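You operate a simulated robot arm through the tools that you are given. There is no shell and no other tool.

The job below is to be done with a simulated robot arm. You get a single attempt, and the scene is never put back.

Task
Clamp jar 29, twist its lid off into the tray and swing the funnel over it.

It is judged by the outcome, as a careful person would: the job done as asked, and still so three seconds after it is handed in. It fails if anything else is knocked over, pushed out of place, dropped, spilled or broken. Lids that push on must go on centred and level and be pressed home; caps that screw on are set level and turned clockwise until they are tight.

Robot
A 7-joint arm with a three-finger gripper, fixed in place. Base frame: the origin is at the foot of the arm, x ahead of it, y to its left, z up. Lengths are in m, angles in rad, forces in N, time in s.
With the tool pointing down near the work surface it reaches from about 0.46 to 0.9 m from the base axis. Its first joint turns from -2.897 to 2.897 rad. Payload 2.69 kg.
The tool frame sits at the grasp point between the pads (the TCP): z along the fingers, y along the line on which they close. The tips reach 0.029 m beyond it. The gripper opens to 0.12 m. The gripper's body begins 0.078 m behind the TCP.
Orientation is that of the tool frame in the base frame, as a unit quaternion [w, x, y, z]. With the fingers straight down and closing along the base's y, the tool's x points along the base's -x, its y along +y and its z along -z.

Tools
- The arm moves only by the tool arm_command. Its argument "targets" is a list of rows, each a list of 3 entries, a list of its own where there are three numbers: the turn, a rotation vector about the base's x, y, z in degrees, then the shift along the base's x, y, z in m, then the finger opening in m, from 0 to 0.12. In form: [[[wx, wy, wz], [tx, ty, tz], jaw], ...]. A call has 1 to 20 rows; each row shifts and turns the commanded pose from where the row before left it. Each row takes 0.2 s and may step no farther than 0.05 m and 0.15 rad from the row before; otherwise, or with a gripper value out of range, the whole call is refused. A pose out of reach is approached as far as the arm can. The call stops where the force on the tool passes 70 N (or 10 N more than at its start, if that is more) or the arm is blocked; 0.2 s more then pass. The fingers move at their own pace and stop on an object; they squeeze with about 27 N. The grip force told is the motor's: it shows also when the fingers shut on nothing. Time passes only in rows, and 0.2 s behind the last, so rows that do not move let the fingers close. The reply holds the time, the measured pose of the TCP, the force on the tool along the base axes, the opening and the grip force, in the units named above and with some noise, with the torque about the TCP (base axes, N m) and any sound that the robot's microphone picked up.
- Cameras (640 x 400 px; columns grow to the right, rows downward): "scene" is fixed at [0.4007, -0.5002, 1.4505]; the picture's right is [0.02, 1.00, 0.00], its down [0.57, -0.01, -0.82] and it looks along [-0.82, 0.02, -0.57] (base axes); focal length 214 px, centre (320, 200). "wrist" rides on the gripper at [0.063, 0, -0.104] in the tool frame; the picture's right is [0.00, 1.00, 0.00], its down [-0.83, 0.00, -0.56] and it looks along [-0.56, 0.00, 0.83] (tool axes); focal length 275 px, centre (320, 200). There is no depth. A picture from a camera that has moved, and an enlarged one, comes with that camera's place and axes in the base frame and with its lens.
- grab_frame(camera): a new picture of that camera. The clock stands still meanwhile.
- slide_trunk(by): slides the trunk up (or, below 0, down) by that many m; the arm rides with it, the base frame stays. It gives what a move gives, with no picture.
- enlarge(camera, box): a new picture of the part [left, top, right, bottom] of that camera's present view, enlarged. The clock stands still meanwhile.
- hand_in(): hands the job in; it is judged then, once.

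Places have to be worked out from the pictures, the camera data and where the tool is seen. Open the gripper and draw the arm clear of the work before you hand the job in, unless the task says otherwise.

The tools are called after "Call:" as name(argument=value, ...) on one line, values as JSON. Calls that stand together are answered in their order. arm_command: Moves the arm, as the interface text tells. Its arguments: {"type":"object","properties":{"targets":{"type":"array","items":{"type":"array"}}},"required":["targets"]} The other tools are called the same way: slide_trunk (by) slides the trunk up or down; grab_frame (camera) takes a picture; enlarge (camera, box) takes an enlarged picture of a part of a camera's view; hand_in () hands the job in.

At the start:

```text
time: 0.0
position: [0.0643, -0.3992, 1.3229]
orientation: [-0.001, -0.001, 1.0, -0.001]
ft_force: [-0.6, -0.3, -0.6]
wrist_torque: [-0.05, 0.0, -0.01]
grip_width: 0.1199
grip_force: 0.0
trunk travel left (down, up): [-0.525, 0.061]
```

scene: 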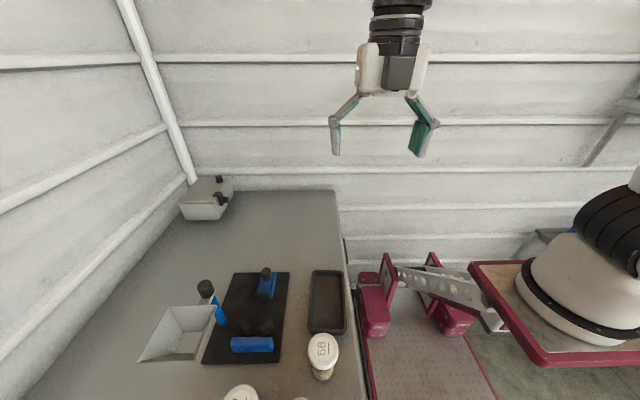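
wrist: 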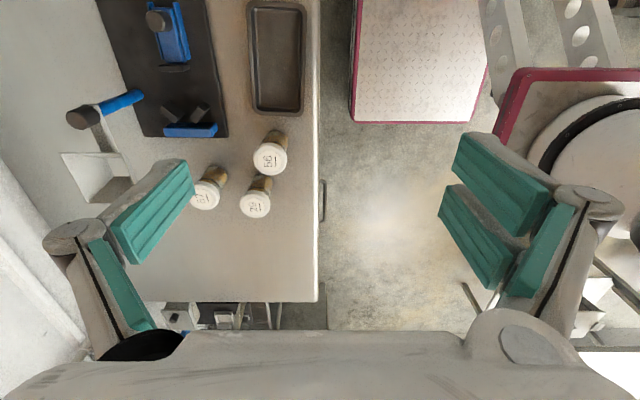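

I see a table with a clamp fixture, funnel, tray and three jars; I'll enlarge both views to read the jar numbers and the fixture.

Call:
enlarge(camera="wrist", box=[170, 110, 330, 230])

Call:
enlarge(camera="wrist", box=[50, 0, 320, 210])

Call:
enlarge(camera="scene", box=[120, 240, 370, 400])

```text
3.33 times, centred on (250, 170) of wrist
camera zoom: at [0.0025, -0.401, 1.4257], right [0.0, 1.0, 0.0], down [0.83, 0.0, 0.56], along [0.56, 0.0, -0.83], focal length 918 px, centre (553, 300)
```

zoom: 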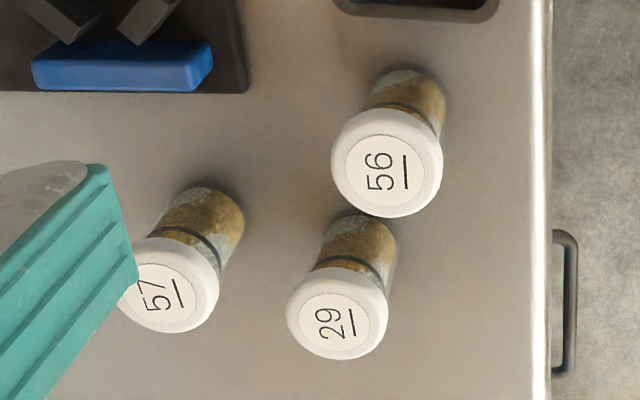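

```text
1.90 times, centred on (185, 105) of wrist
camera zoom: at [0.0025, -0.401, 1.4257], right [0.0, 1.0, 0.0], down [0.83, 0.0, 0.56], along [0.56, 0.0, -0.83], focal length 524 px, centre (577, 381)
```

zoom: 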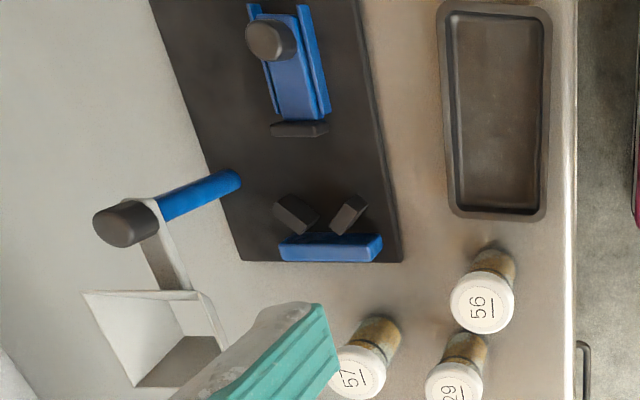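

```text
2.50 times, centred on (245, 320) of scene
camera zoom: at [0.4007, -0.5002, 1.4505], right [0.02, 1.0, 0.0], down [0.57, -0.01, -0.82], along [-0.82, 0.02, -0.57], focal length 536 px, centre (508, -100)
```

zoom: 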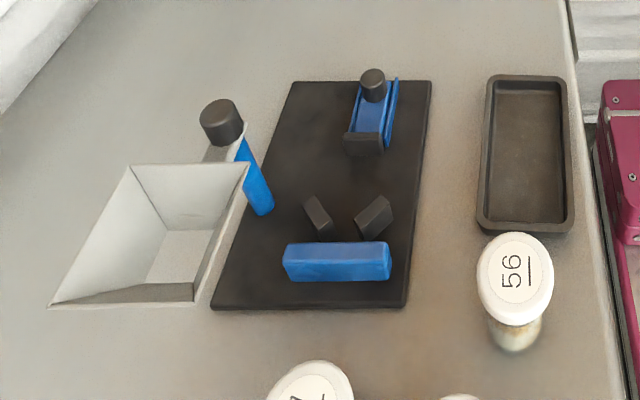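

Jar 29 is the middle one in the trio, farther +x than 56; the black board has a V-block, a sliding clamp with a knob, and there is a funnel on a blue post. Table looks to be at about z≈0.86. I'll move the wrist camera up high to view the fixture from another side.

Call:
arm_command(targets=[[[0, 0, 0], [-0.03, -0.034, 0], 0.12], [[0, 0, 0], [-0.03, -0.034, 0], 0.12], [[0, 0, 0], [-0.03, -0.034, 0], 0.12], [[0, 0, 0], [-0.03, -0.034, 0], 0.12], [[0, 0, 0], [-0.03, -0.034, 0], 0.12], [[0, 0, 0], [-0.03, -0.034, 0], 0.12], [[0, 0, 0], [-0.03, -0.034, 0], 0.12], [[0, 0, 0], [-0.03, -0.034, 0], 0.12]])

```text
time: 1.8
position: [-0.1146, -0.6033, 1.3216]
orientation: [0.001, 0.0, 1.0, 0.0]
ft_force: [1.3, 0.9, -0.5]
wrist_torque: [0.04, 0.0, 0.02]
grip_width: 0.1201
grip_force: 0.0
out of reach, approached as far as the arm can: row 7, 8
trunk travel left (down, up): [-0.525, 0.061]
```

The arm stopped slightly short of the ordered pose at this height; I'll look from here.

Call:
grab_frame(camera="wrist")

Call:
grab_frame(camera="scene")

```text
taken
camera wrist: at [-0.1779, -0.6047, 1.4259], right [0.0, 1.0, 0.0], down [0.83, 0.0, 0.56], along [0.56, 0.0, -0.83], focal length 275 px, centre (320, 200)
```

wrist: 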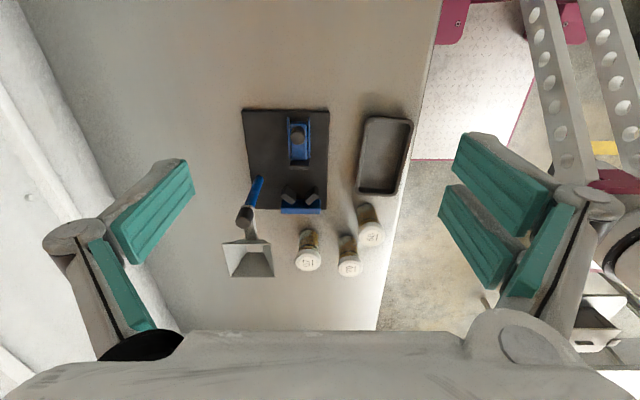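

```text
taken
```

scene: 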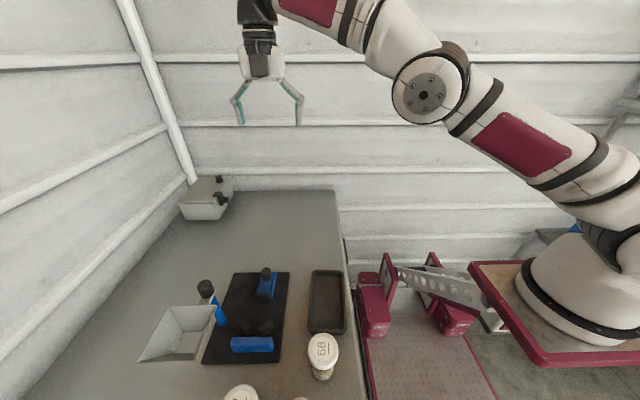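

The wrist now sees the whole workspace; enlarging it for measurement.

Call:
enlarge(camera="wrist", box=[220, 95, 420, 220])

Call:
enlarge(camera="wrist", box=[215, 165, 345, 285])

Call:
enlarge(camera="wrist", box=[285, 190, 405, 285])

```text
3.20 times, centred on (320, 158) of wrist
camera zoom: at [-0.1779, -0.6047, 1.4259], right [0.0, 1.0, 0.0], down [0.83, 0.0, 0.56], along [0.56, 0.0, -0.83], focal length 881 px, centre (320, 336)
```

zoom: 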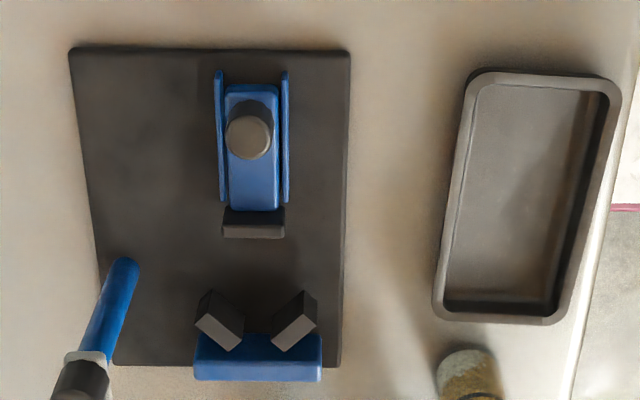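

```text
3.33 times, centred on (280, 225) of wrist
camera zoom: at [-0.1779, -0.6047, 1.4259], right [0.0, 1.0, 0.0], down [0.83, 0.0, 0.56], along [0.56, 0.0, -0.83], focal length 918 px, centre (453, 117)
```

zoom: 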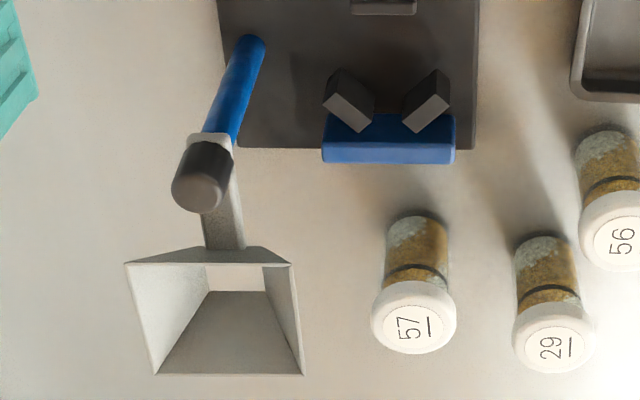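

```text
4.21 times, centred on (345, 238) of wrist
camera zoom: at [-0.1779, -0.6047, 1.4259], right [0.0, 1.0, 0.0], down [0.83, 0.0, 0.56], along [0.56, 0.0, -0.83], focal length 1159 px, centre (215, 42)
```

zoom: 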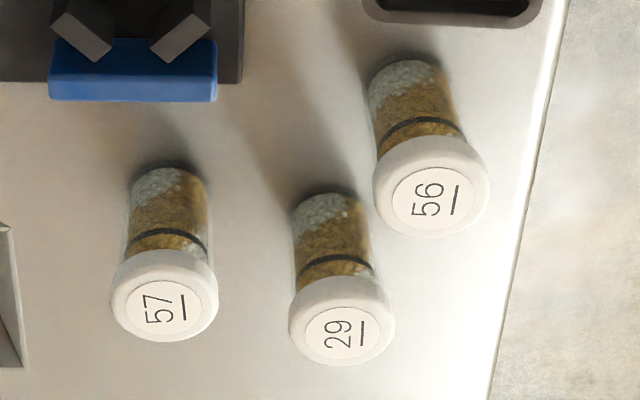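

From the two wrist views I triangulate: jar 29's lid top ≈ (0.322, -0.532, 0.969), funnel post axis ≈ (0.128, -0.742) with its knob top ≈ 1.037, board x −0.04…0.21, y −0.76…−0.59, z≈0.885. I'll lower the camera for a closer look at the clamp.

Call:
arm_command(targets=[[[0, 0, 0], [0.01, 0, -0.03], 0.12], [[0, 0, 0], [0.01, 0, -0.03], 0.12], [[0, 0, 0], [0.01, 0, -0.03], 0.12], [[0, 0, 0], [0.01, 0, -0.03], 0.12], [[0, 0, 0], [0.01, 0, -0.03], 0.12]])

Call:
grab_frame(camera="wrist")

Call:
enlarge(camera="wrist", box=[220, 80, 380, 220])

```text
time: 3.0
position: [-0.0639, -0.6036, 1.173]
orientation: [-0.001, 0.0, 1.0, 0.0]
ft_force: [0.4, -0.4, -0.9]
wrist_torque: [0.0, -0.01, -0.02]
grip_width: 0.1199
grip_force: 0.1
trunk travel left (down, up): [-0.525, 0.061]
```

```text
taken
camera wrist: at [-0.1271, -0.604, 1.2759], right [0.0, 1.0, 0.0], down [0.83, 0.0, 0.56], along [0.56, 0.0, -0.83], focal length 275 px, centre (320, 200)
```

wrist: 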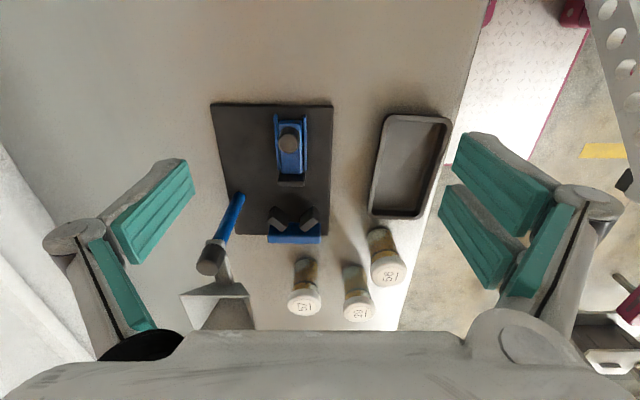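

```text
2.86 times, centred on (300, 150) of wrist
camera zoom: at [-0.1271, -0.604, 1.2759], right [0.0, 1.0, 0.0], down [0.83, 0.0, 0.56], along [0.56, 0.0, -0.83], focal length 786 px, centre (377, 343)
```

zoom: 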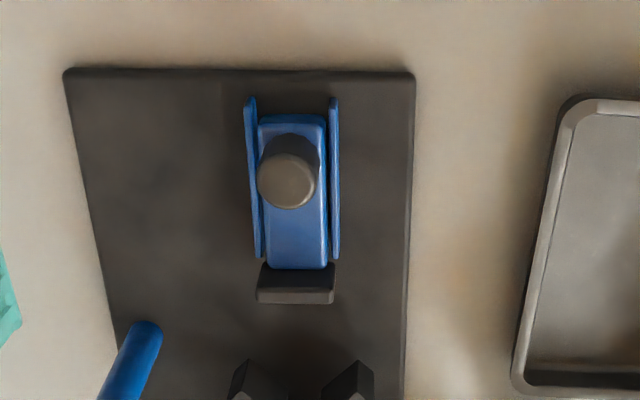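

The commanded pose is clipped to what is feasible. Next, a closer zoom at the V-block, slider and funnel from this pose.

Call:
enlarge(camera="wrist", box=[255, 195, 335, 250])

Call:
enlarge(camera="wrist", box=[260, 105, 330, 195])

Call:
enlarge(camera="wrist", box=[175, 180, 275, 335])

Call:
enlarge(camera="scene", box=[200, 255, 300, 365])

Call:
enlarge(camera="scene", box=[130, 265, 240, 375])

```text
7.27 times, centred on (295, 222) of wrist
camera zoom: at [-0.1271, -0.604, 1.2759], right [0.0, 1.0, 0.0], down [0.83, 0.0, 0.56], along [0.56, 0.0, -0.83], focal length 2002 px, centre (502, 36)
```

zoom: 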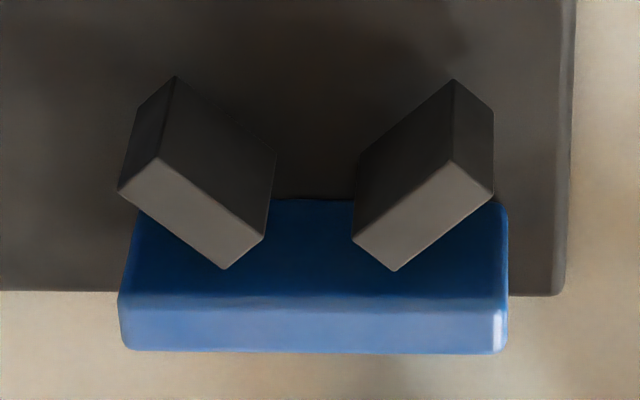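

```text
4.44 times, centred on (295, 150) of wrist
camera zoom: at [-0.1271, -0.604, 1.2759], right [0.0, 1.0, 0.0], down [0.83, 0.0, 0.56], along [0.56, 0.0, -0.83], focal length 1224 px, centre (431, 422)
```

zoom: 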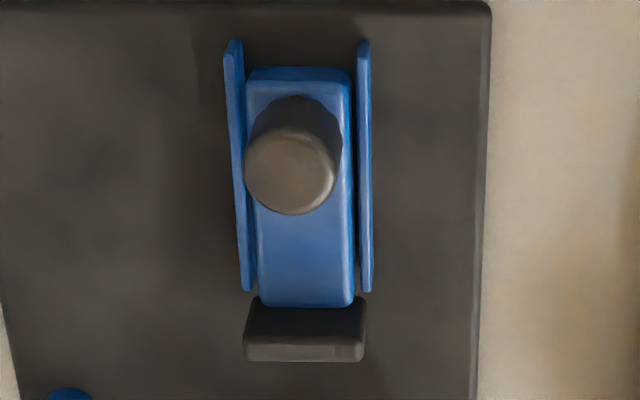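

```text
2.58 times, centred on (225, 258) of wrist
camera zoom: at [-0.1271, -0.604, 1.2759], right [0.0, 1.0, 0.0], down [0.83, 0.0, 0.56], along [0.56, 0.0, -0.83], focal length 710 px, centre (565, 52)
```

zoom: 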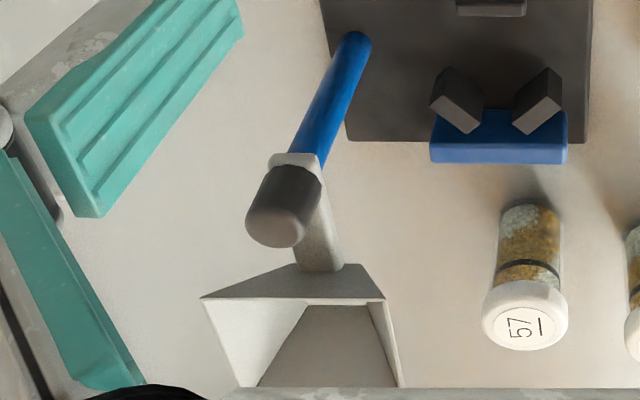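

```text
3.64 times, centred on (250, 310) of scene
camera zoom: at [0.4007, -0.5002, 1.4505], right [0.02, 1.0, 0.0], down [0.57, -0.01, -0.82], along [-0.82, 0.02, -0.57], focal length 780 px, centre (574, -200)
```

zoom: 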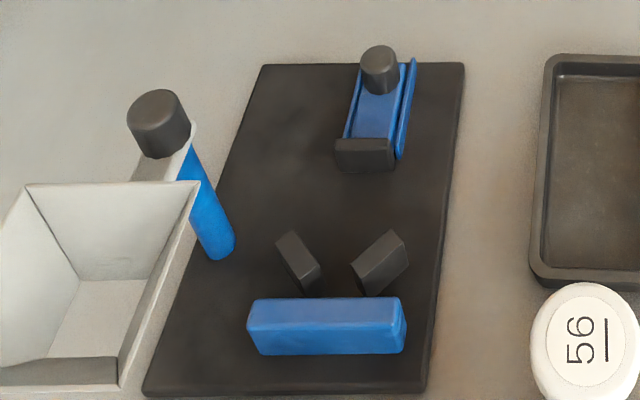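

```text
3.64 times, centred on (185, 320) of scene
camera zoom: at [0.4007, -0.5002, 1.4505], right [0.02, 1.0, 0.0], down [0.57, -0.01, -0.82], along [-0.82, 0.02, -0.57], focal length 780 px, centre (811, -236)
```

zoom: 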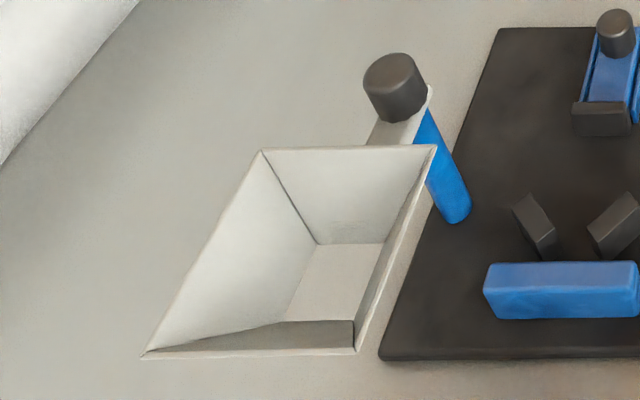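

Stereo gives: slider pad face x≈0.085 (top z≈0.92), V apex centred at y≈−0.648 near x≈0.166 (top z≈0.93), and a funnel rim square x 0.173–0.264, y −0.787…−0.693 at z≈1.049, so the funnel sits 0.09 m from the post along +x and should swing 90° towards +y. Next I move for a close view of jar 29.

Call:
arm_command(targets=[[[0, 0, 0], [0.0397, 0.0103, -0.0076], 0.12], [[0, 0, 0], [0.0397, 0.0103, -0.0076], 0.12], [[0, 0, 0], [0.0397, 0.0103, -0.0076], 0.12], [[0, 0, 0], [0.0397, 0.0103, -0.0076], 0.12], [[0, 0, 0], [0.0397, 0.0103, -0.0076], 0.12], [[0, 0, 0], [0.0397, 0.0103, -0.0076], 0.12], [[0, 0, 0], [0.0397, 0.0103, -0.0076], 0.12]])

Call:
grab_frame(camera="wrist")

Call:
enlarge(camera="wrist", box=[200, 100, 440, 280])

```text
time: 4.6
position: [0.2153, -0.5314, 1.1186]
orientation: [0.0, 0.0, 1.0, 0.0]
ft_force: [-0.3, 0.3, -0.6]
wrist_torque: [0.05, -0.05, 0.05]
grip_width: 0.1201
grip_force: 0.0
trunk travel left (down, up): [-0.525, 0.061]
```

```text
taken
camera wrist: at [0.152, -0.532, 1.223], right [0.0, 1.0, 0.0], down [0.83, 0.0, 0.56], along [0.56, 0.0, -0.83], focal length 275 px, centre (320, 200)
```

wrist: 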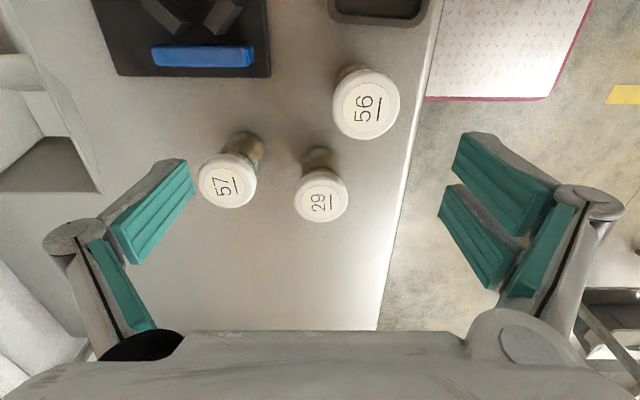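

```text
2.22 times, centred on (320, 190) of wrist
camera zoom: at [0.152, -0.532, 1.223], right [0.0, 1.0, 0.0], down [0.83, 0.0, 0.56], along [0.56, 0.0, -0.83], focal length 612 px, centre (320, 222)
```

zoom: 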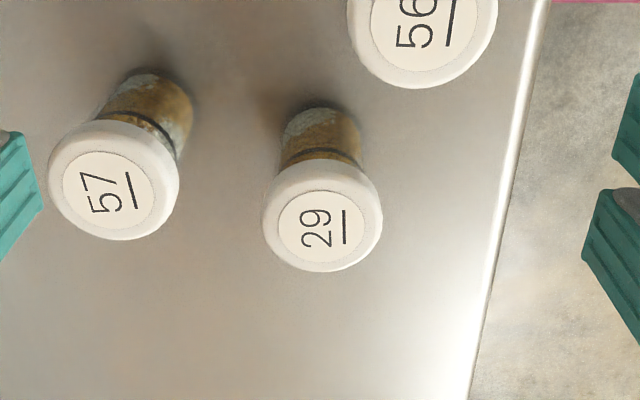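

Jar 29's lid top centre now computes to about (0.323, −0.5315, 0.975), diameter ≈0.059, table z≈0.875. I'll go above it with the opening at 0.085 and descend to TCP z≈0.98.

Call:
arm_command(targets=[[[0, 0, 0], [0.036, 0, 0], 0.085], [[0, 0, 0], [0.036, 0, 0], 0.085], [[0, 0, 0], [0.0357, 0, 0], 0.085], [[0, 0, 0], [0, 0, -0.035], 0.085], [[0, 0, 0], [0, 0, -0.035], 0.085], [[0, 0, 0], [0, 0, -0.03], 0.085], [[0, 0, 0], [0, 0, 0], 0.085]])

Call:
grab_frame(camera="wrist")

Call:
grab_frame(camera="scene")

```text
time: 6.2
position: [0.3208, -0.532, 1.0178]
orientation: [0.0, 0.0, 1.0, 0.0]
ft_force: [-0.5, 0.3, 0.3]
wrist_torque: [-0.01, -0.01, 0.01]
grip_width: 0.085
grip_force: 0.1
trunk travel left (down, up): [-0.525, 0.061]
```

```text
taken
camera wrist: at [0.2593, -0.5322, 1.1219], right [0.0, 1.0, 0.0], down [0.83, 0.0, 0.56], along [0.56, 0.0, -0.83], focal length 275 px, centre (320, 200)
```

wrist: 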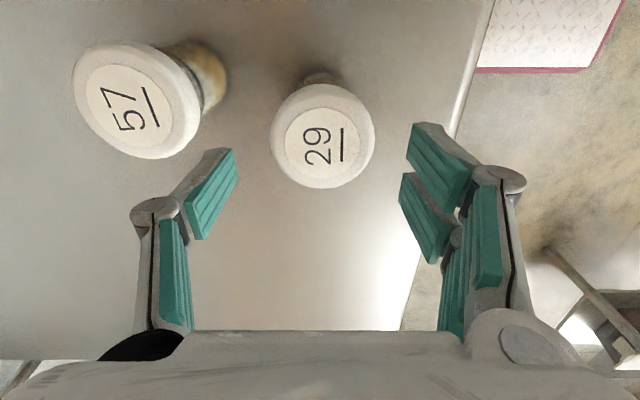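

```text
taken
```

scene: 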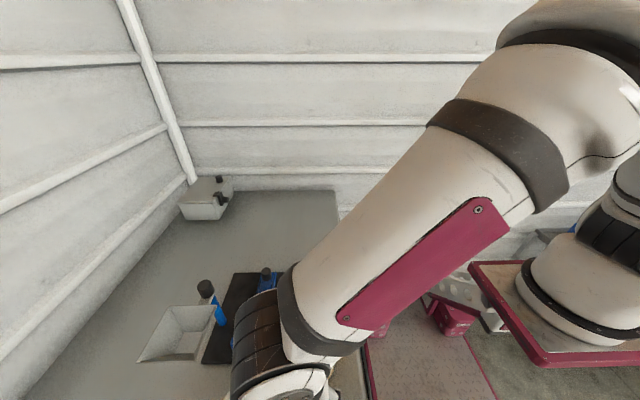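

Re-measuring with this closer view puts the lid nearer x≈0.315, z≈0.98. I'll shift −0.006 in x and descend around it without closing, then check centring.

Call:
arm_command(targets=[[[0, 0, 0], [-0.006, 0, 0], 0.085], [[0, 0, 0], [0, 0, -0.015], 0.085], [[0, 0, 0], [0, 0, -0.015], 0.085], [[0, 0, 0], [0, 0, 0], 0.085]])

Call:
grab_frame(camera="wrist")

Call:
enlarge(camera="wrist", box=[220, 60, 420, 200])

```text
time: 7.2
position: [0.3163, -0.5313, 0.9888]
orientation: [0.0, 0.0, 1.0, 0.0]
ft_force: [-0.9, 0.8, 0.3]
wrist_torque: [0.0, 0.01, -0.03]
grip_width: 0.085
grip_force: 0.0
trunk travel left (down, up): [-0.525, 0.061]
```

```text
taken
camera wrist: at [0.2533, -0.5325, 1.0926], right [0.0, 1.0, 0.0], down [0.83, 0.0, 0.56], along [0.56, 0.0, -0.83], focal length 275 px, centre (320, 200)
```

wrist: 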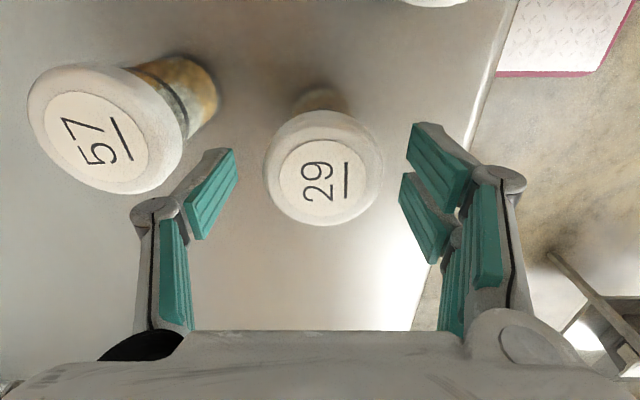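

```text
2.86 times, centred on (320, 130) of wrist
camera zoom: at [0.2533, -0.5325, 1.0926], right [0.0, 1.0, 0.0], down [0.83, 0.0, 0.56], along [0.56, 0.0, -0.83], focal length 786 px, centre (320, 400)
```

zoom: 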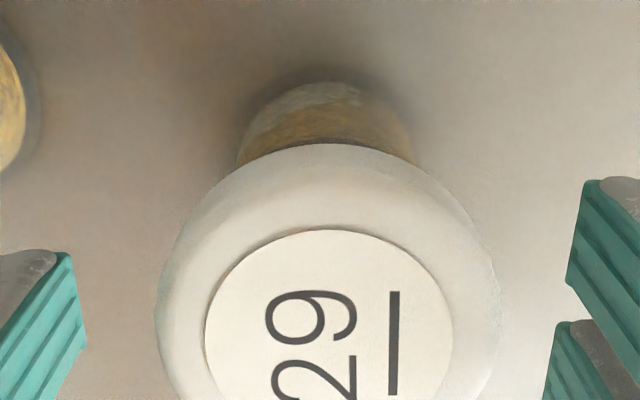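

The label indicates the lid may be ~4–6 mm nearer (x≈0.311). To get x accurately and to suit the later unscrewing, I'll rise and turn the tool −90° so the fingers close along x and the camera sees x as its horizontal axis.

Call:
arm_command(targets=[[[0, 0, 0], [0, 0, 0.035], 0.085], [[0, 0, 0], [0, 0, 0.035], 0.085], [[0, 0, -8.2], [0, 0, 0], 0.085], [[0, 0, -8.2], [0, 0, 0], 0.085], [[0, 0, -8.2], [0, 0, 0], 0.085], [[0, 0, -8.2], [0, 0, 0], 0.085], [[0, 0, -8.2], [0, 0, 0], 0.085], [[0, 0, -8.2], [0, 0, 0], 0.085], [[0, 0, -8.2], [0, 0, 0], 0.085], [[0, 0, -8.2], [0, 0, 0], 0.085], [[0, 0, -8.2], [0, 0, 0], 0.085], [[0, 0, -8.2], [0, 0, 0], 0.085], [[0, 0, -8.0], [0, 0, 0], 0.085], [[0, 0, 0], [0, 0, 0], 0.085]])

Call:
grab_frame(camera="wrist")

Call:
enlarge(camera="wrist", box=[220, 80, 420, 220])

```text
time: 10.2
position: [0.3168, -0.5316, 1.058]
orientation: [0.0, 0.707, 0.707, 0.0]
ft_force: [-0.3, 0.2, -0.2]
wrist_torque: [0.02, 0.02, -0.03]
grip_width: 0.085
grip_force: 0.1
trunk travel left (down, up): [-0.525, 0.061]
```

```text
taken
camera wrist: at [0.3161, -0.4691, 1.1625], right [1.0, 0.0, 0.0], down [0.0, -0.83, 0.56], along [0.0, -0.56, -0.83], focal length 275 px, centre (320, 200)
```

wrist: 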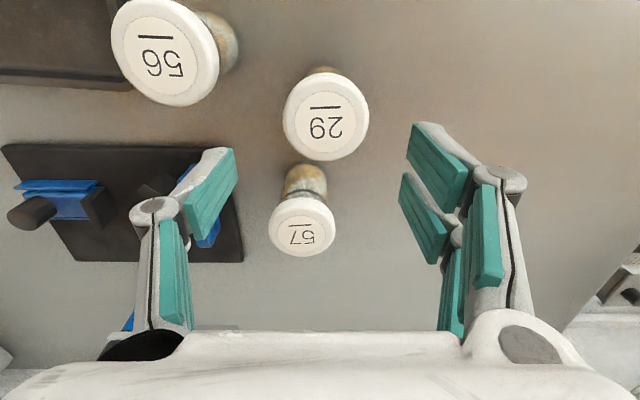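

```text
2.86 times, centred on (320, 150) of wrist
camera zoom: at [0.3161, -0.4691, 1.1625], right [1.0, 0.0, 0.0], down [0.0, -0.83, 0.56], along [0.0, -0.56, -0.83], focal length 786 px, centre (320, 343)
```

zoom: 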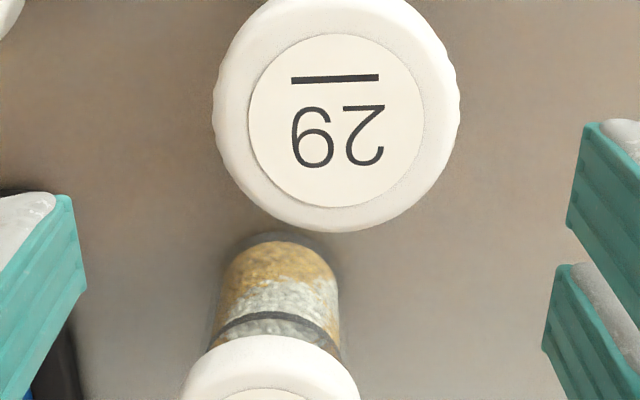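

Here the label sits +4 mm in x from the tool plane and the lid top computes to z≈0.970. I'll shift +0.004 in x, descend to TCP z≈0.976 and close on the lid.

Call:
arm_command(targets=[[[0, 0, 0], [0.004, 0, -0.027], 0.085], [[0, 0, 0], [0, 0, -0.028], 0.085], [[0, 0, 0], [0, 0, -0.027], 0.085], [[0, 0, 0], [0, 0, 0], 0.085]])

Call:
grab_frame(camera="wrist")

```text
time: 11.2
position: [0.3203, -0.532, 0.9767]
orientation: [0.001, 0.707, 0.708, 0.0]
ft_force: [0.0, -0.2, -0.1]
wrist_torque: [-0.01, -0.02, -0.02]
grip_width: 0.0852
grip_force: 0.1
trunk travel left (down, up): [-0.525, 0.061]
```

```text
taken
camera wrist: at [0.32, -0.4696, 1.0801], right [1.0, 0.0, 0.0], down [0.0, -0.83, 0.56], along [0.0, -0.56, -0.83], focal length 275 px, centre (320, 200)
```

wrist: 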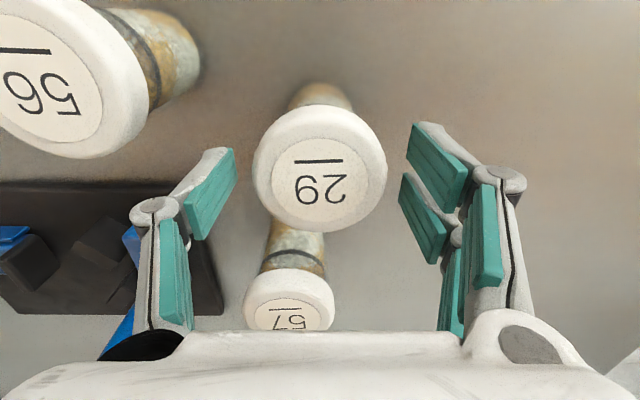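

Label is centred between the fingers (column 320) and lid top ≈0.9695. Closing the gripper on the lid.

Call:
arm_command(targets=[[[0, 0, 0], [0, 0, 0], 0.07], [[0, 0, 0], [0, 0, 0], 0.06], [[0, 0, 0], [0, 0, 0], 0.05], [[0, 0, 0], [0, 0, 0], 0.04], [[0, 0, 0], [0, 0, 0], 0.04]])

Call:
grab_frame(camera="wrist")

```text
time: 12.4
position: [0.3192, -0.5321, 0.9771]
orientation: [0.0, 0.707, 0.707, -0.001]
ft_force: [0.0, -0.7, 0.9]
wrist_torque: [0.01, -0.05, 0.05]
grip_width: 0.057
grip_force: 27.0
trunk travel left (down, up): [-0.525, 0.061]
```

```text
taken
camera wrist: at [0.3199, -0.4697, 1.0804], right [1.0, 0.0, 0.0], down [0.0, -0.83, 0.56], along [0.0, -0.56, -0.83], focal length 275 px, centre (320, 200)
```

wrist: 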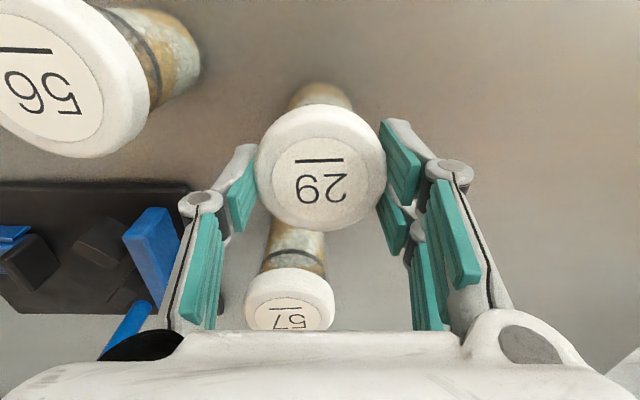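

Gripped at 57 mm with 27 N. Lifting straight up and checking.

Call:
arm_command(targets=[[[0, 0, 0], [0, 0, 0.01], 0.04], [[0, 0, 0], [0, 0, 0.02], 0.04], [[0, 0, 0], [0, 0, 0.03], 0.04], [[0, 0, 0], [0, 0, 0.03], 0.04], [[0, 0, 0], [0, 0, 0.03], 0.04], [[0, 0, 0], [0, 0, 0], 0.04]])

Call:
grab_frame(camera="wrist")

Call:
grab_frame(camera="scene")

```text
time: 13.8
position: [0.3209, -0.5306, 1.0967]
orientation: [-0.001, 0.707, 0.707, 0.0]
ft_force: [0.0, 0.3, -2.8]
wrist_torque: [-0.03, -0.01, 0.0]
grip_width: 0.057
grip_force: 26.9
trunk travel left (down, up): [-0.525, 0.061]
```

```text
taken
camera wrist: at [0.3204, -0.4689, 1.2011], right [1.0, 0.0, 0.0], down [0.0, -0.83, 0.56], along [0.0, -0.56, -0.83], focal length 275 px, centre (320, 200)
```

wrist: 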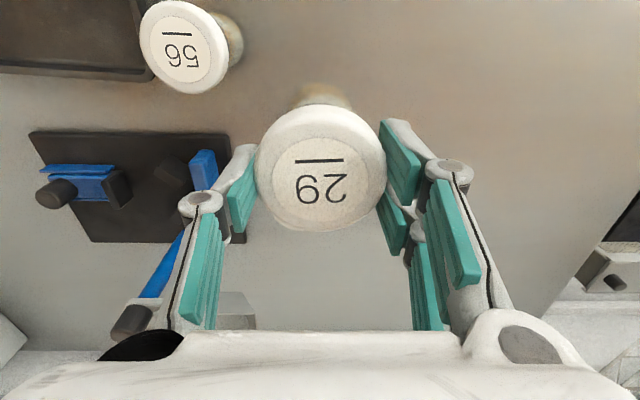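

```text
taken
```

scene: 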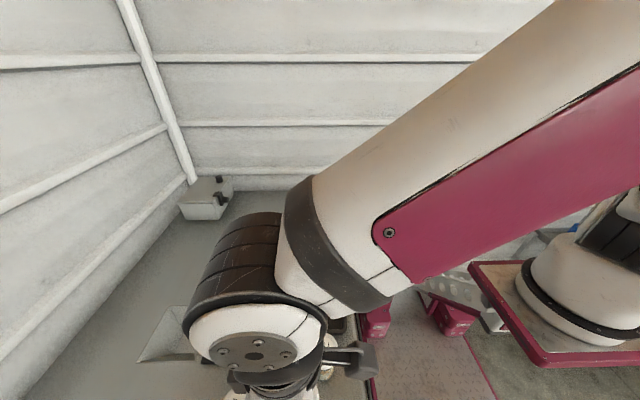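

The jar is lifted (≈0.25 kg). Moving over towards the clamp, still high, stopping slightly before the V in x.

Call:
arm_command(targets=[[[0, 0, 0], [-0.0325, -0.0192, 0], 0.04], [[0, 0, 0], [-0.0325, -0.0192, 0], 0.04], [[0, 0, 0], [-0.0325, -0.0192, 0], 0.04], [[0, 0, 0], [-0.0325, -0.0192, 0], 0.04], [[0, 0, 0], [-0.0325, -0.0192, 0], 0.04], [[0, 0, 0], [-0.0325, -0.0192, 0], 0.04], [[0, 0, 0], [0, 0, 0], 0.04]])

Call:
grab_frame(camera="wrist")

Call:
grab_frame(camera="scene")

```text
time: 15.4
position: [0.1252, -0.6467, 1.0962]
orientation: [0.0, 0.707, 0.708, 0.0]
ft_force: [-0.6, -0.3, -2.5]
wrist_torque: [0.01, 0.0, -0.02]
grip_width: 0.0572
grip_force: 26.9
trunk travel left (down, up): [-0.525, 0.061]
```

```text
taken
camera wrist: at [0.1244, -0.5845, 1.2001], right [1.0, 0.0, 0.0], down [0.0, -0.83, 0.56], along [0.0, -0.56, -0.83], focal length 275 px, centre (320, 200)
```

wrist: 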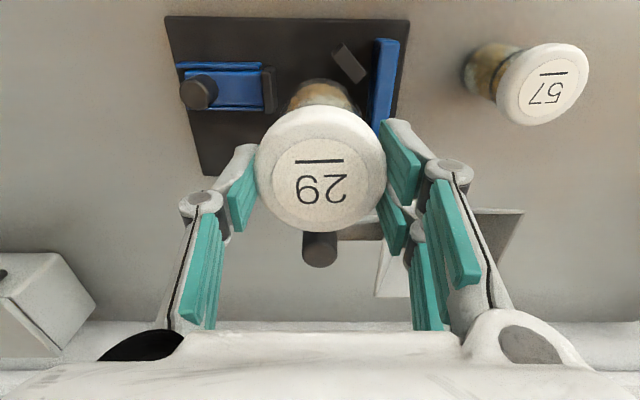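

```text
taken
```

scene: 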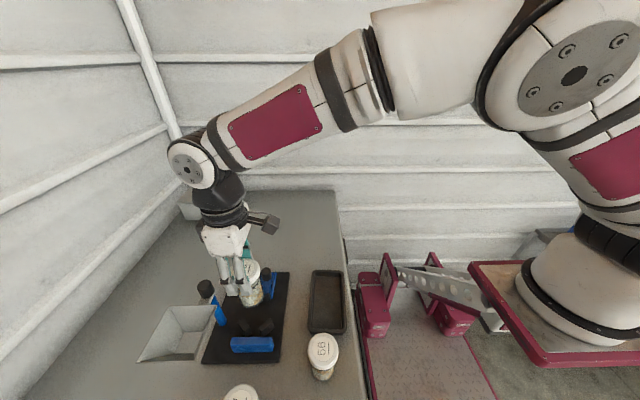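

Jar is above the gap between pad (x≈0.081) and V. Descending to a bit above the board.

Call:
arm_command(targets=[[[0, 0, 0], [0, 0, -0.03], 0.04], [[0, 0, 0], [0, 0, -0.03], 0.04], [[0, 0, 0], [0, 0, -0.02], 0.04], [[0, 0, 0], [0, 0, -0.01], 0.04], [[0, 0, 0], [0, 0, 0], 0.04]])

Call:
grab_frame(camera="wrist")

Call:
enlarge(camera="scene", box=[190, 240, 310, 370])

```text
time: 16.6
position: [0.1249, -0.6468, 1.0065]
orientation: [0.0, 0.707, 0.707, 0.0]
ft_force: [0.7, -0.2, -2.4]
wrist_torque: [-0.04, 0.01, 0.01]
grip_width: 0.0571
grip_force: 27.4
trunk travel left (down, up): [-0.525, 0.061]
```

```text
taken
camera wrist: at [0.1247, -0.5844, 1.1095], right [1.0, 0.0, 0.0], down [0.0, -0.83, 0.56], along [0.0, -0.56, -0.83], focal length 275 px, centre (320, 200)
```

wrist: 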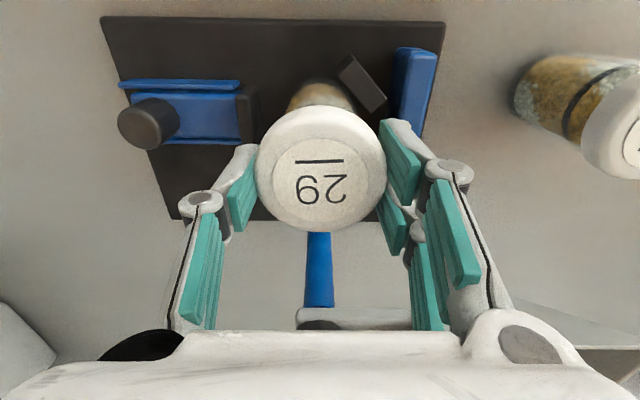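

```text
3.08 times, centred on (250, 305) of scene
camera zoom: at [0.4007, -0.5002, 1.4505], right [0.02, 1.0, 0.0], down [0.57, -0.01, -0.82], along [-0.82, 0.02, -0.57], focal length 660 px, centre (535, -123)
```

zoom: 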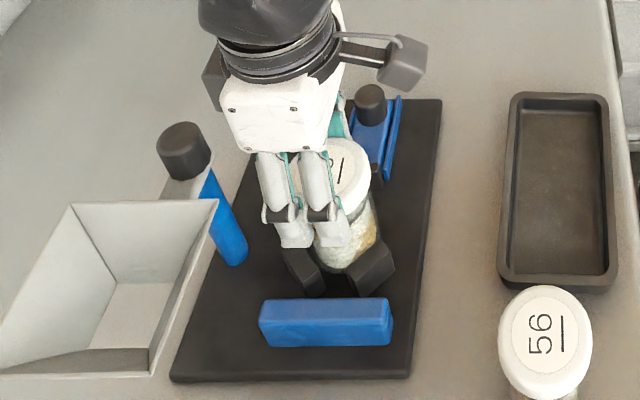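

Jar hangs between pad and V blocks with clearance. Lowering in small steps to find the board.

Call:
arm_command(targets=[[[0, 0, 0], [0, 0, -0.005], 0.04], [[0, 0, 0], [0, 0, -0.005], 0.04], [[0, 0, 0], [0, 0, -0.003], 0.04], [[0, 0, 0], [0, 0, -0.002], 0.04]])

```text
time: 17.6
position: [0.1249, -0.6461, 0.9908]
orientation: [0.0, 0.707, 0.707, 0.0]
ft_force: [0.0, 0.6, -2.7]
wrist_torque: [0.02, -0.01, 0.0]
grip_width: 0.0568
grip_force: 26.7
trunk travel left (down, up): [-0.525, 0.061]
```

No contact yet; continuing with 1.5 mm steps.

Call:
arm_command(targets=[[[0, 0, 0], [0, 0, -0.0015], 0.04], [[0, 0, 0], [0, 0, -0.0015], 0.04]])

Call:
arm_command(targets=[[[0, 0, 0], [0, 0, -0.0015], 0.04]])

```text
time: 18.2
position: [0.1255, -0.6472, 0.9895]
orientation: [0.0, 0.707, 0.707, 0.001]
ft_force: [1.8, 1.0, 1.0]
wrist_torque: [0.04, -0.11, 0.0]
grip_width: 0.0571
grip_force: 26.7
trunk travel left (down, up): [-0.525, 0.061]
```

```text
time: 18.6
position: [0.1247, -0.6466, 0.9877]
orientation: [0.001, 0.707, 0.708, 0.0]
ft_force: [0.6, 4.1, 12.3]
wrist_torque: [0.3, -0.31, 0.01]
grip_width: 0.0569
grip_force: 26.8
trunk travel left (down, up): [-0.525, 0.061]
```

Contact with the board (about 12–15 N). I'll ease off 1 mm and slide the jar +x gently until it seats in the V.

Call:
arm_command(targets=[[[0, 0, 0], [0, 0, 0.0013], 0.04], [[0, 0, 0], [0.002, 0, 0], 0.04], [[0, 0, 0], [0.002, 0, 0], 0.04]])

Call:
arm_command(targets=[[[0, 0, 0], [0.002, 0, 0], 0.04]])

```text
time: 19.4
position: [0.1286, -0.6461, 0.9883]
orientation: [0.0, 0.707, 0.707, 0.0]
ft_force: [-3.4, 0.2, 4.6]
wrist_torque: [-0.05, 0.16, 0.0]
grip_width: 0.0572
grip_force: 27.2
trunk travel left (down, up): [-0.525, 0.061]
```

```text
time: 19.8
position: [0.1295, -0.6472, 0.9891]
orientation: [-0.001, 0.708, 0.706, 0.0]
ft_force: [-7.7, -4.2, 1.8]
wrist_torque: [-0.16, 0.38, 0.02]
grip_width: 0.0568
grip_force: 27.1
trunk travel left (down, up): [-0.525, 0.061]
```

Lateral force rises at x≈0.129: the jar touches the V. I back off 0.5 mm to relieve it, then release and rise slightly for a look.

Call:
arm_command(targets=[[[0, 0, 0], [-0.0007, -0.0005, 0], 0.04], [[0, 0, 0], [0, 0, 0], 0.06], [[0, 0, 0], [0, 0, 0], 0.08], [[0, 0, 0], [0, 0, 0], 0.085], [[0, 0, 0], [0, 0, 0.03], 0.085], [[0, 0, 0], [0, 0, 0.04], 0.085], [[0, 0, 0], [0, 0, 0.03], 0.085], [[0, 0, 0], [0, 0, 0], 0.085]])

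Call:
grab_frame(camera="wrist")

Call:
enlarge(camera="scene", box=[190, 240, 310, 370])

Call:
enlarge(camera="wrist", box=[160, 0, 440, 200])

```text
time: 21.6
position: [0.1306, -0.6486, 1.0886]
orientation: [0.0, 0.707, 0.707, 0.0]
ft_force: [0.3, -0.2, -0.3]
wrist_torque: [-0.02, -0.01, -0.01]
grip_width: 0.0849
grip_force: 0.1
trunk travel left (down, up): [-0.525, 0.061]
```

```text
taken
camera wrist: at [0.1302, -0.5857, 1.1929], right [1.0, 0.0, 0.0], down [0.0, -0.83, 0.56], along [0.0, -0.56, -0.83], focal length 275 px, centre (320, 200)
```

wrist: 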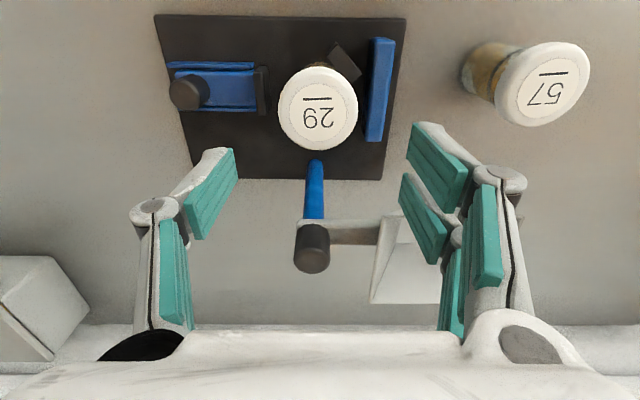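

```text
3.08 times, centred on (250, 305) of scene
camera zoom: at [0.4007, -0.5002, 1.4505], right [0.02, 1.0, 0.0], down [0.57, -0.01, -0.82], along [-0.82, 0.02, -0.57], focal length 660 px, centre (535, -123)
```

zoom: 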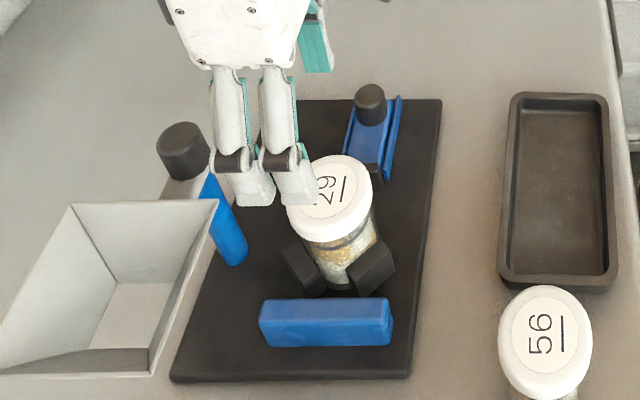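

```text
2.00 times, centred on (300, 100) of wrist
camera zoom: at [0.1302, -0.5857, 1.1929], right [1.0, 0.0, 0.0], down [0.0, -0.83, 0.56], along [0.0, -0.56, -0.83], focal length 551 px, centre (360, 400)
```

zoom: 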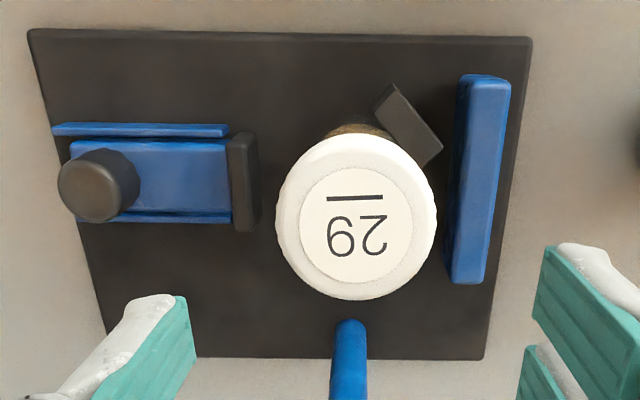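

The jar stands in the V, upright. Slider knob top is at about (0.009, −0.647, 0.928). I'll move above the knob and check alignment.

Call:
arm_command(targets=[[[0, 0, 0], [-0.041, 0, 0], 0.06], [[0, 0, 0], [-0.04, 0, 0], 0.06], [[0, 0, 0], [-0.04, 0.001, 0], 0.06], [[0, 0, 0], [0, 0, -0.03], 0.06], [[0, 0, 0], [0, 0, -0.03], 0.06], [[0, 0, 0], [0, 0, 0], 0.06]])

Call:
grab_frame(camera="wrist")

Call:
enlarge(camera="wrist", box=[220, 60, 420, 200])

```text
time: 23.0
position: [0.0077, -0.6461, 1.028]
orientation: [0.0, 0.708, 0.706, 0.0]
ft_force: [0.6, 0.9, 0.0]
wrist_torque: [-0.02, -0.03, 0.0]
grip_width: 0.0601
grip_force: 0.2
trunk travel left (down, up): [-0.525, 0.061]
```

```text
taken
camera wrist: at [0.0086, -0.5838, 1.1323], right [1.0, 0.0, 0.0], down [0.0, -0.83, 0.56], along [0.0, -0.56, -0.83], focal length 275 px, centre (320, 200)
```

wrist: 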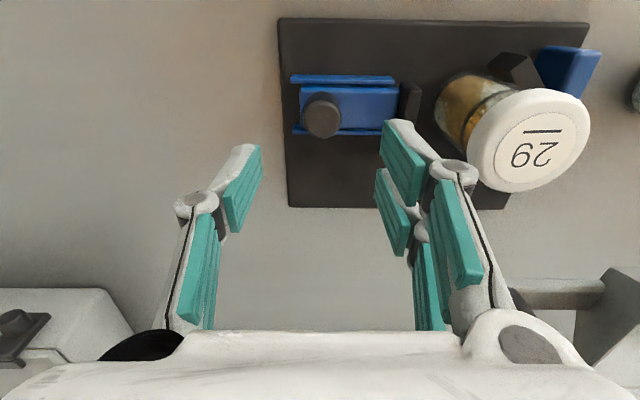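

```text
2.86 times, centred on (320, 130) of wrist
camera zoom: at [0.0086, -0.5838, 1.1323], right [1.0, 0.0, 0.0], down [0.0, -0.83, 0.56], along [0.0, -0.56, -0.83], focal length 786 px, centre (320, 400)
```

zoom: 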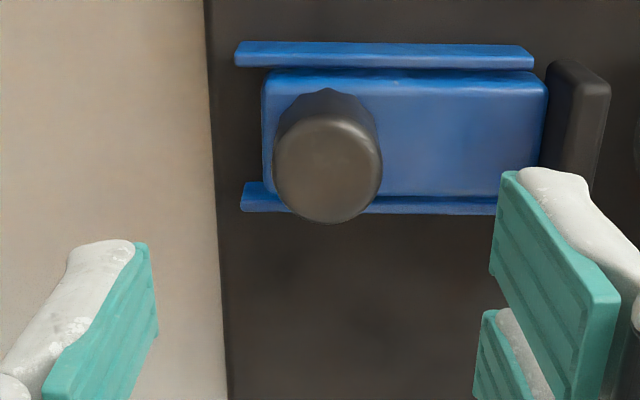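

Knob is ~2 mm to +x of the tool plane; plate top ≈0.897, knob top ≈0.933. I'll descend to TCP ≈0.937 and close on the knob.

Call:
arm_command(targets=[[[0, 0, 0], [0.002, -0.0005, -0.03], 0.06], [[0, 0, 0], [0, 0, -0.03], 0.06], [[0, 0, 0], [0, 0, -0.02], 0.06], [[0, 0, 0], [0, 0, -0.01], 0.06], [[0, 0, 0], [0, 0, 0], 0.06]])

Call:
grab_frame(camera="wrist")

```text
time: 24.2
position: [0.0124, -0.6471, 0.9398]
orientation: [0.001, 0.707, 0.707, 0.0]
ft_force: [1.2, 6.1, 16.4]
wrist_torque: [0.16, -0.63, 0.19]
grip_width: 0.0639
grip_force: 2.1
trunk travel left (down, up): [-0.525, 0.061]
```

```text
taken
camera wrist: at [0.0114, -0.5844, 1.0439], right [1.0, 0.0, 0.0], down [0.0, -0.83, 0.56], along [0.0, -0.56, -0.83], focal length 275 px, centre (320, 200)
```

wrist: 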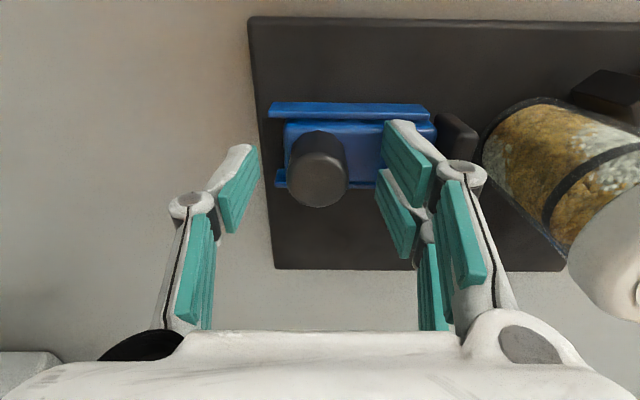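

Fingertip touched the slider plate (16 N), so the plate top is ≈0.911. Raise 4 mm and close on the knob.

Call:
arm_command(targets=[[[0, 0, 0], [0, 0, 0.004], 0.06], [[0, 0, 0], [0, 0, 0], 0.06]])

Call:
arm_command(targets=[[[0, 0, 0], [0, 0, 0], 0.04], [[0, 0, 0], [0, 0, 0], 0.03], [[0, 0, 0], [0, 0, 0], 0.02], [[0, 0, 0], [0, 0, 0], 0.015]])

Call:
grab_frame(camera="wrist")

```text
time: 24.8
position: [0.0124, -0.6466, 0.9413]
orientation: [0.0, 0.708, 0.707, 0.001]
ft_force: [0.3, 0.1, -0.3]
wrist_torque: [-0.01, -0.02, -0.02]
grip_width: 0.0599
grip_force: 0.0
trunk travel left (down, up): [-0.525, 0.061]
```

```text
time: 25.8
position: [0.011, -0.6467, 0.9431]
orientation: [0.0, 0.707, 0.707, 0.001]
ft_force: [-3.5, -0.9, -0.6]
wrist_torque: [-0.08, 0.21, 0.0]
grip_width: 0.0272
grip_force: 27.2
trunk travel left (down, up): [-0.525, 0.061]
```

```text
taken
camera wrist: at [0.0111, -0.5848, 1.0464], right [1.0, 0.0, 0.0], down [0.0, -0.83, 0.56], along [0.0, -0.56, -0.83], focal length 275 px, centre (320, 200)
```

wrist: 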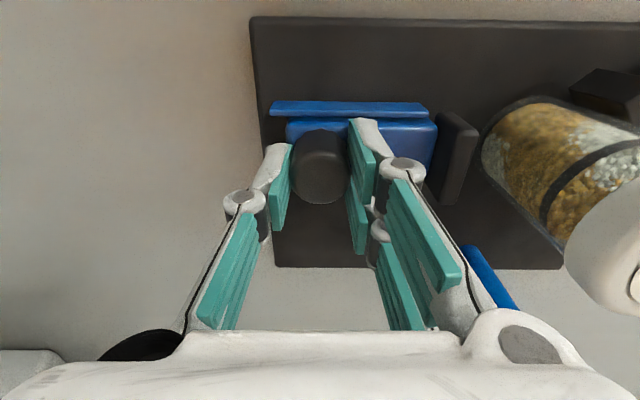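

Knob gripped (27 mm). Sliding the clamp +x in small steps, watching force.

Call:
arm_command(targets=[[[0, 0, 0], [0.003, 0, 0], 0.015], [[0, 0, 0], [0.003, 0, 0], 0.015]])

Call:
arm_command(targets=[[[0, 0, 0], [0.003, 0, 0], 0.015], [[0, 0, 0], [0.003, 0, 0], 0.015]])

```text
time: 26.4
position: [0.0182, -0.6476, 0.9431]
orientation: [0.001, 0.707, 0.707, 0.0]
ft_force: [1.3, 0.3, 0.9]
wrist_torque: [-0.09, 0.23, -0.08]
grip_width: 0.0273
grip_force: 26.8
trunk travel left (down, up): [-0.525, 0.061]
```

```text
time: 27.0
position: [0.0248, -0.6473, 0.9422]
orientation: [0.001, 0.707, 0.707, 0.002]
ft_force: [7.8, 1.0, 2.9]
wrist_torque: [0.06, -0.36, 0.04]
grip_width: 0.0273
grip_force: 26.9
trunk travel left (down, up): [-0.525, 0.061]
```

Moved 12 mm; force on the tool is now slightly +x. Checking the picture.

Call:
enlarge(camera="wrist", box=[230, 60, 530, 240])

Call:
enlarge(camera="scene", box=[190, 240, 310, 370])

```text
2.13 times, centred on (380, 150) of wrist
camera zoom: at [0.0247, -0.5849, 1.0464], right [1.0, 0.01, 0.0], down [0.0, -0.83, 0.56], along [0.0, -0.56, -0.83], focal length 587 px, centre (192, 307)
```

zoom: 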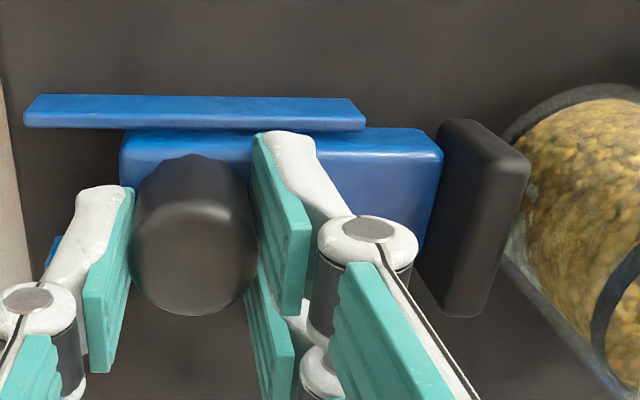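

```text
3.08 times, centred on (250, 305) of scene
camera zoom: at [0.4007, -0.5002, 1.4505], right [0.02, 1.0, 0.0], down [0.57, -0.01, -0.82], along [-0.82, 0.02, -0.57], focal length 660 px, centre (535, -123)
```

zoom: 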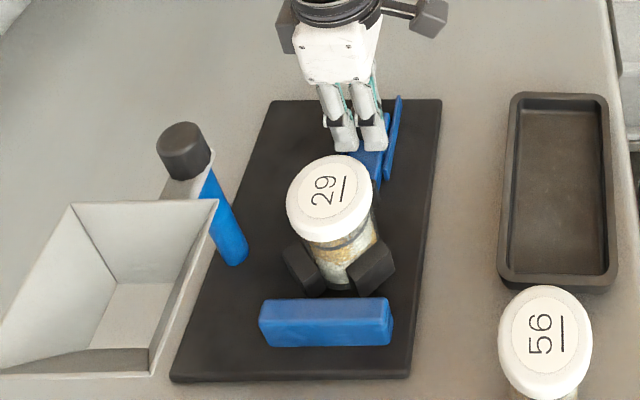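

Pad has moved close to the jar. Continuing in small steps until firm contact.

Call:
arm_command(targets=[[[0, 0, 0], [0.002, 0, 0], 0.015], [[0, 0, 0], [0.002, 0, 0], 0.015]])

Call:
arm_command(targets=[[[0, 0, 0], [0.002, 0, 0], 0.015], [[0, 0, 0], [0.001, 0, 0], 0.015]])

```text
time: 27.6
position: [0.0271, -0.6472, 0.9426]
orientation: [0.0, 0.707, 0.707, 0.0]
ft_force: [7.1, -3.1, 1.8]
wrist_torque: [-0.15, -0.11, 0.02]
grip_width: 0.0271
grip_force: 27.2
trunk travel left (down, up): [-0.525, 0.061]
```

```text
time: 28.2
position: [0.0311, -0.6473, 0.9419]
orientation: [0.0, 0.707, 0.707, 0.0]
ft_force: [7.1, -4.3, 3.6]
wrist_torque: [-0.15, -0.15, 0.0]
grip_width: 0.0273
grip_force: 27.3
trunk travel left (down, up): [-0.525, 0.061]
```

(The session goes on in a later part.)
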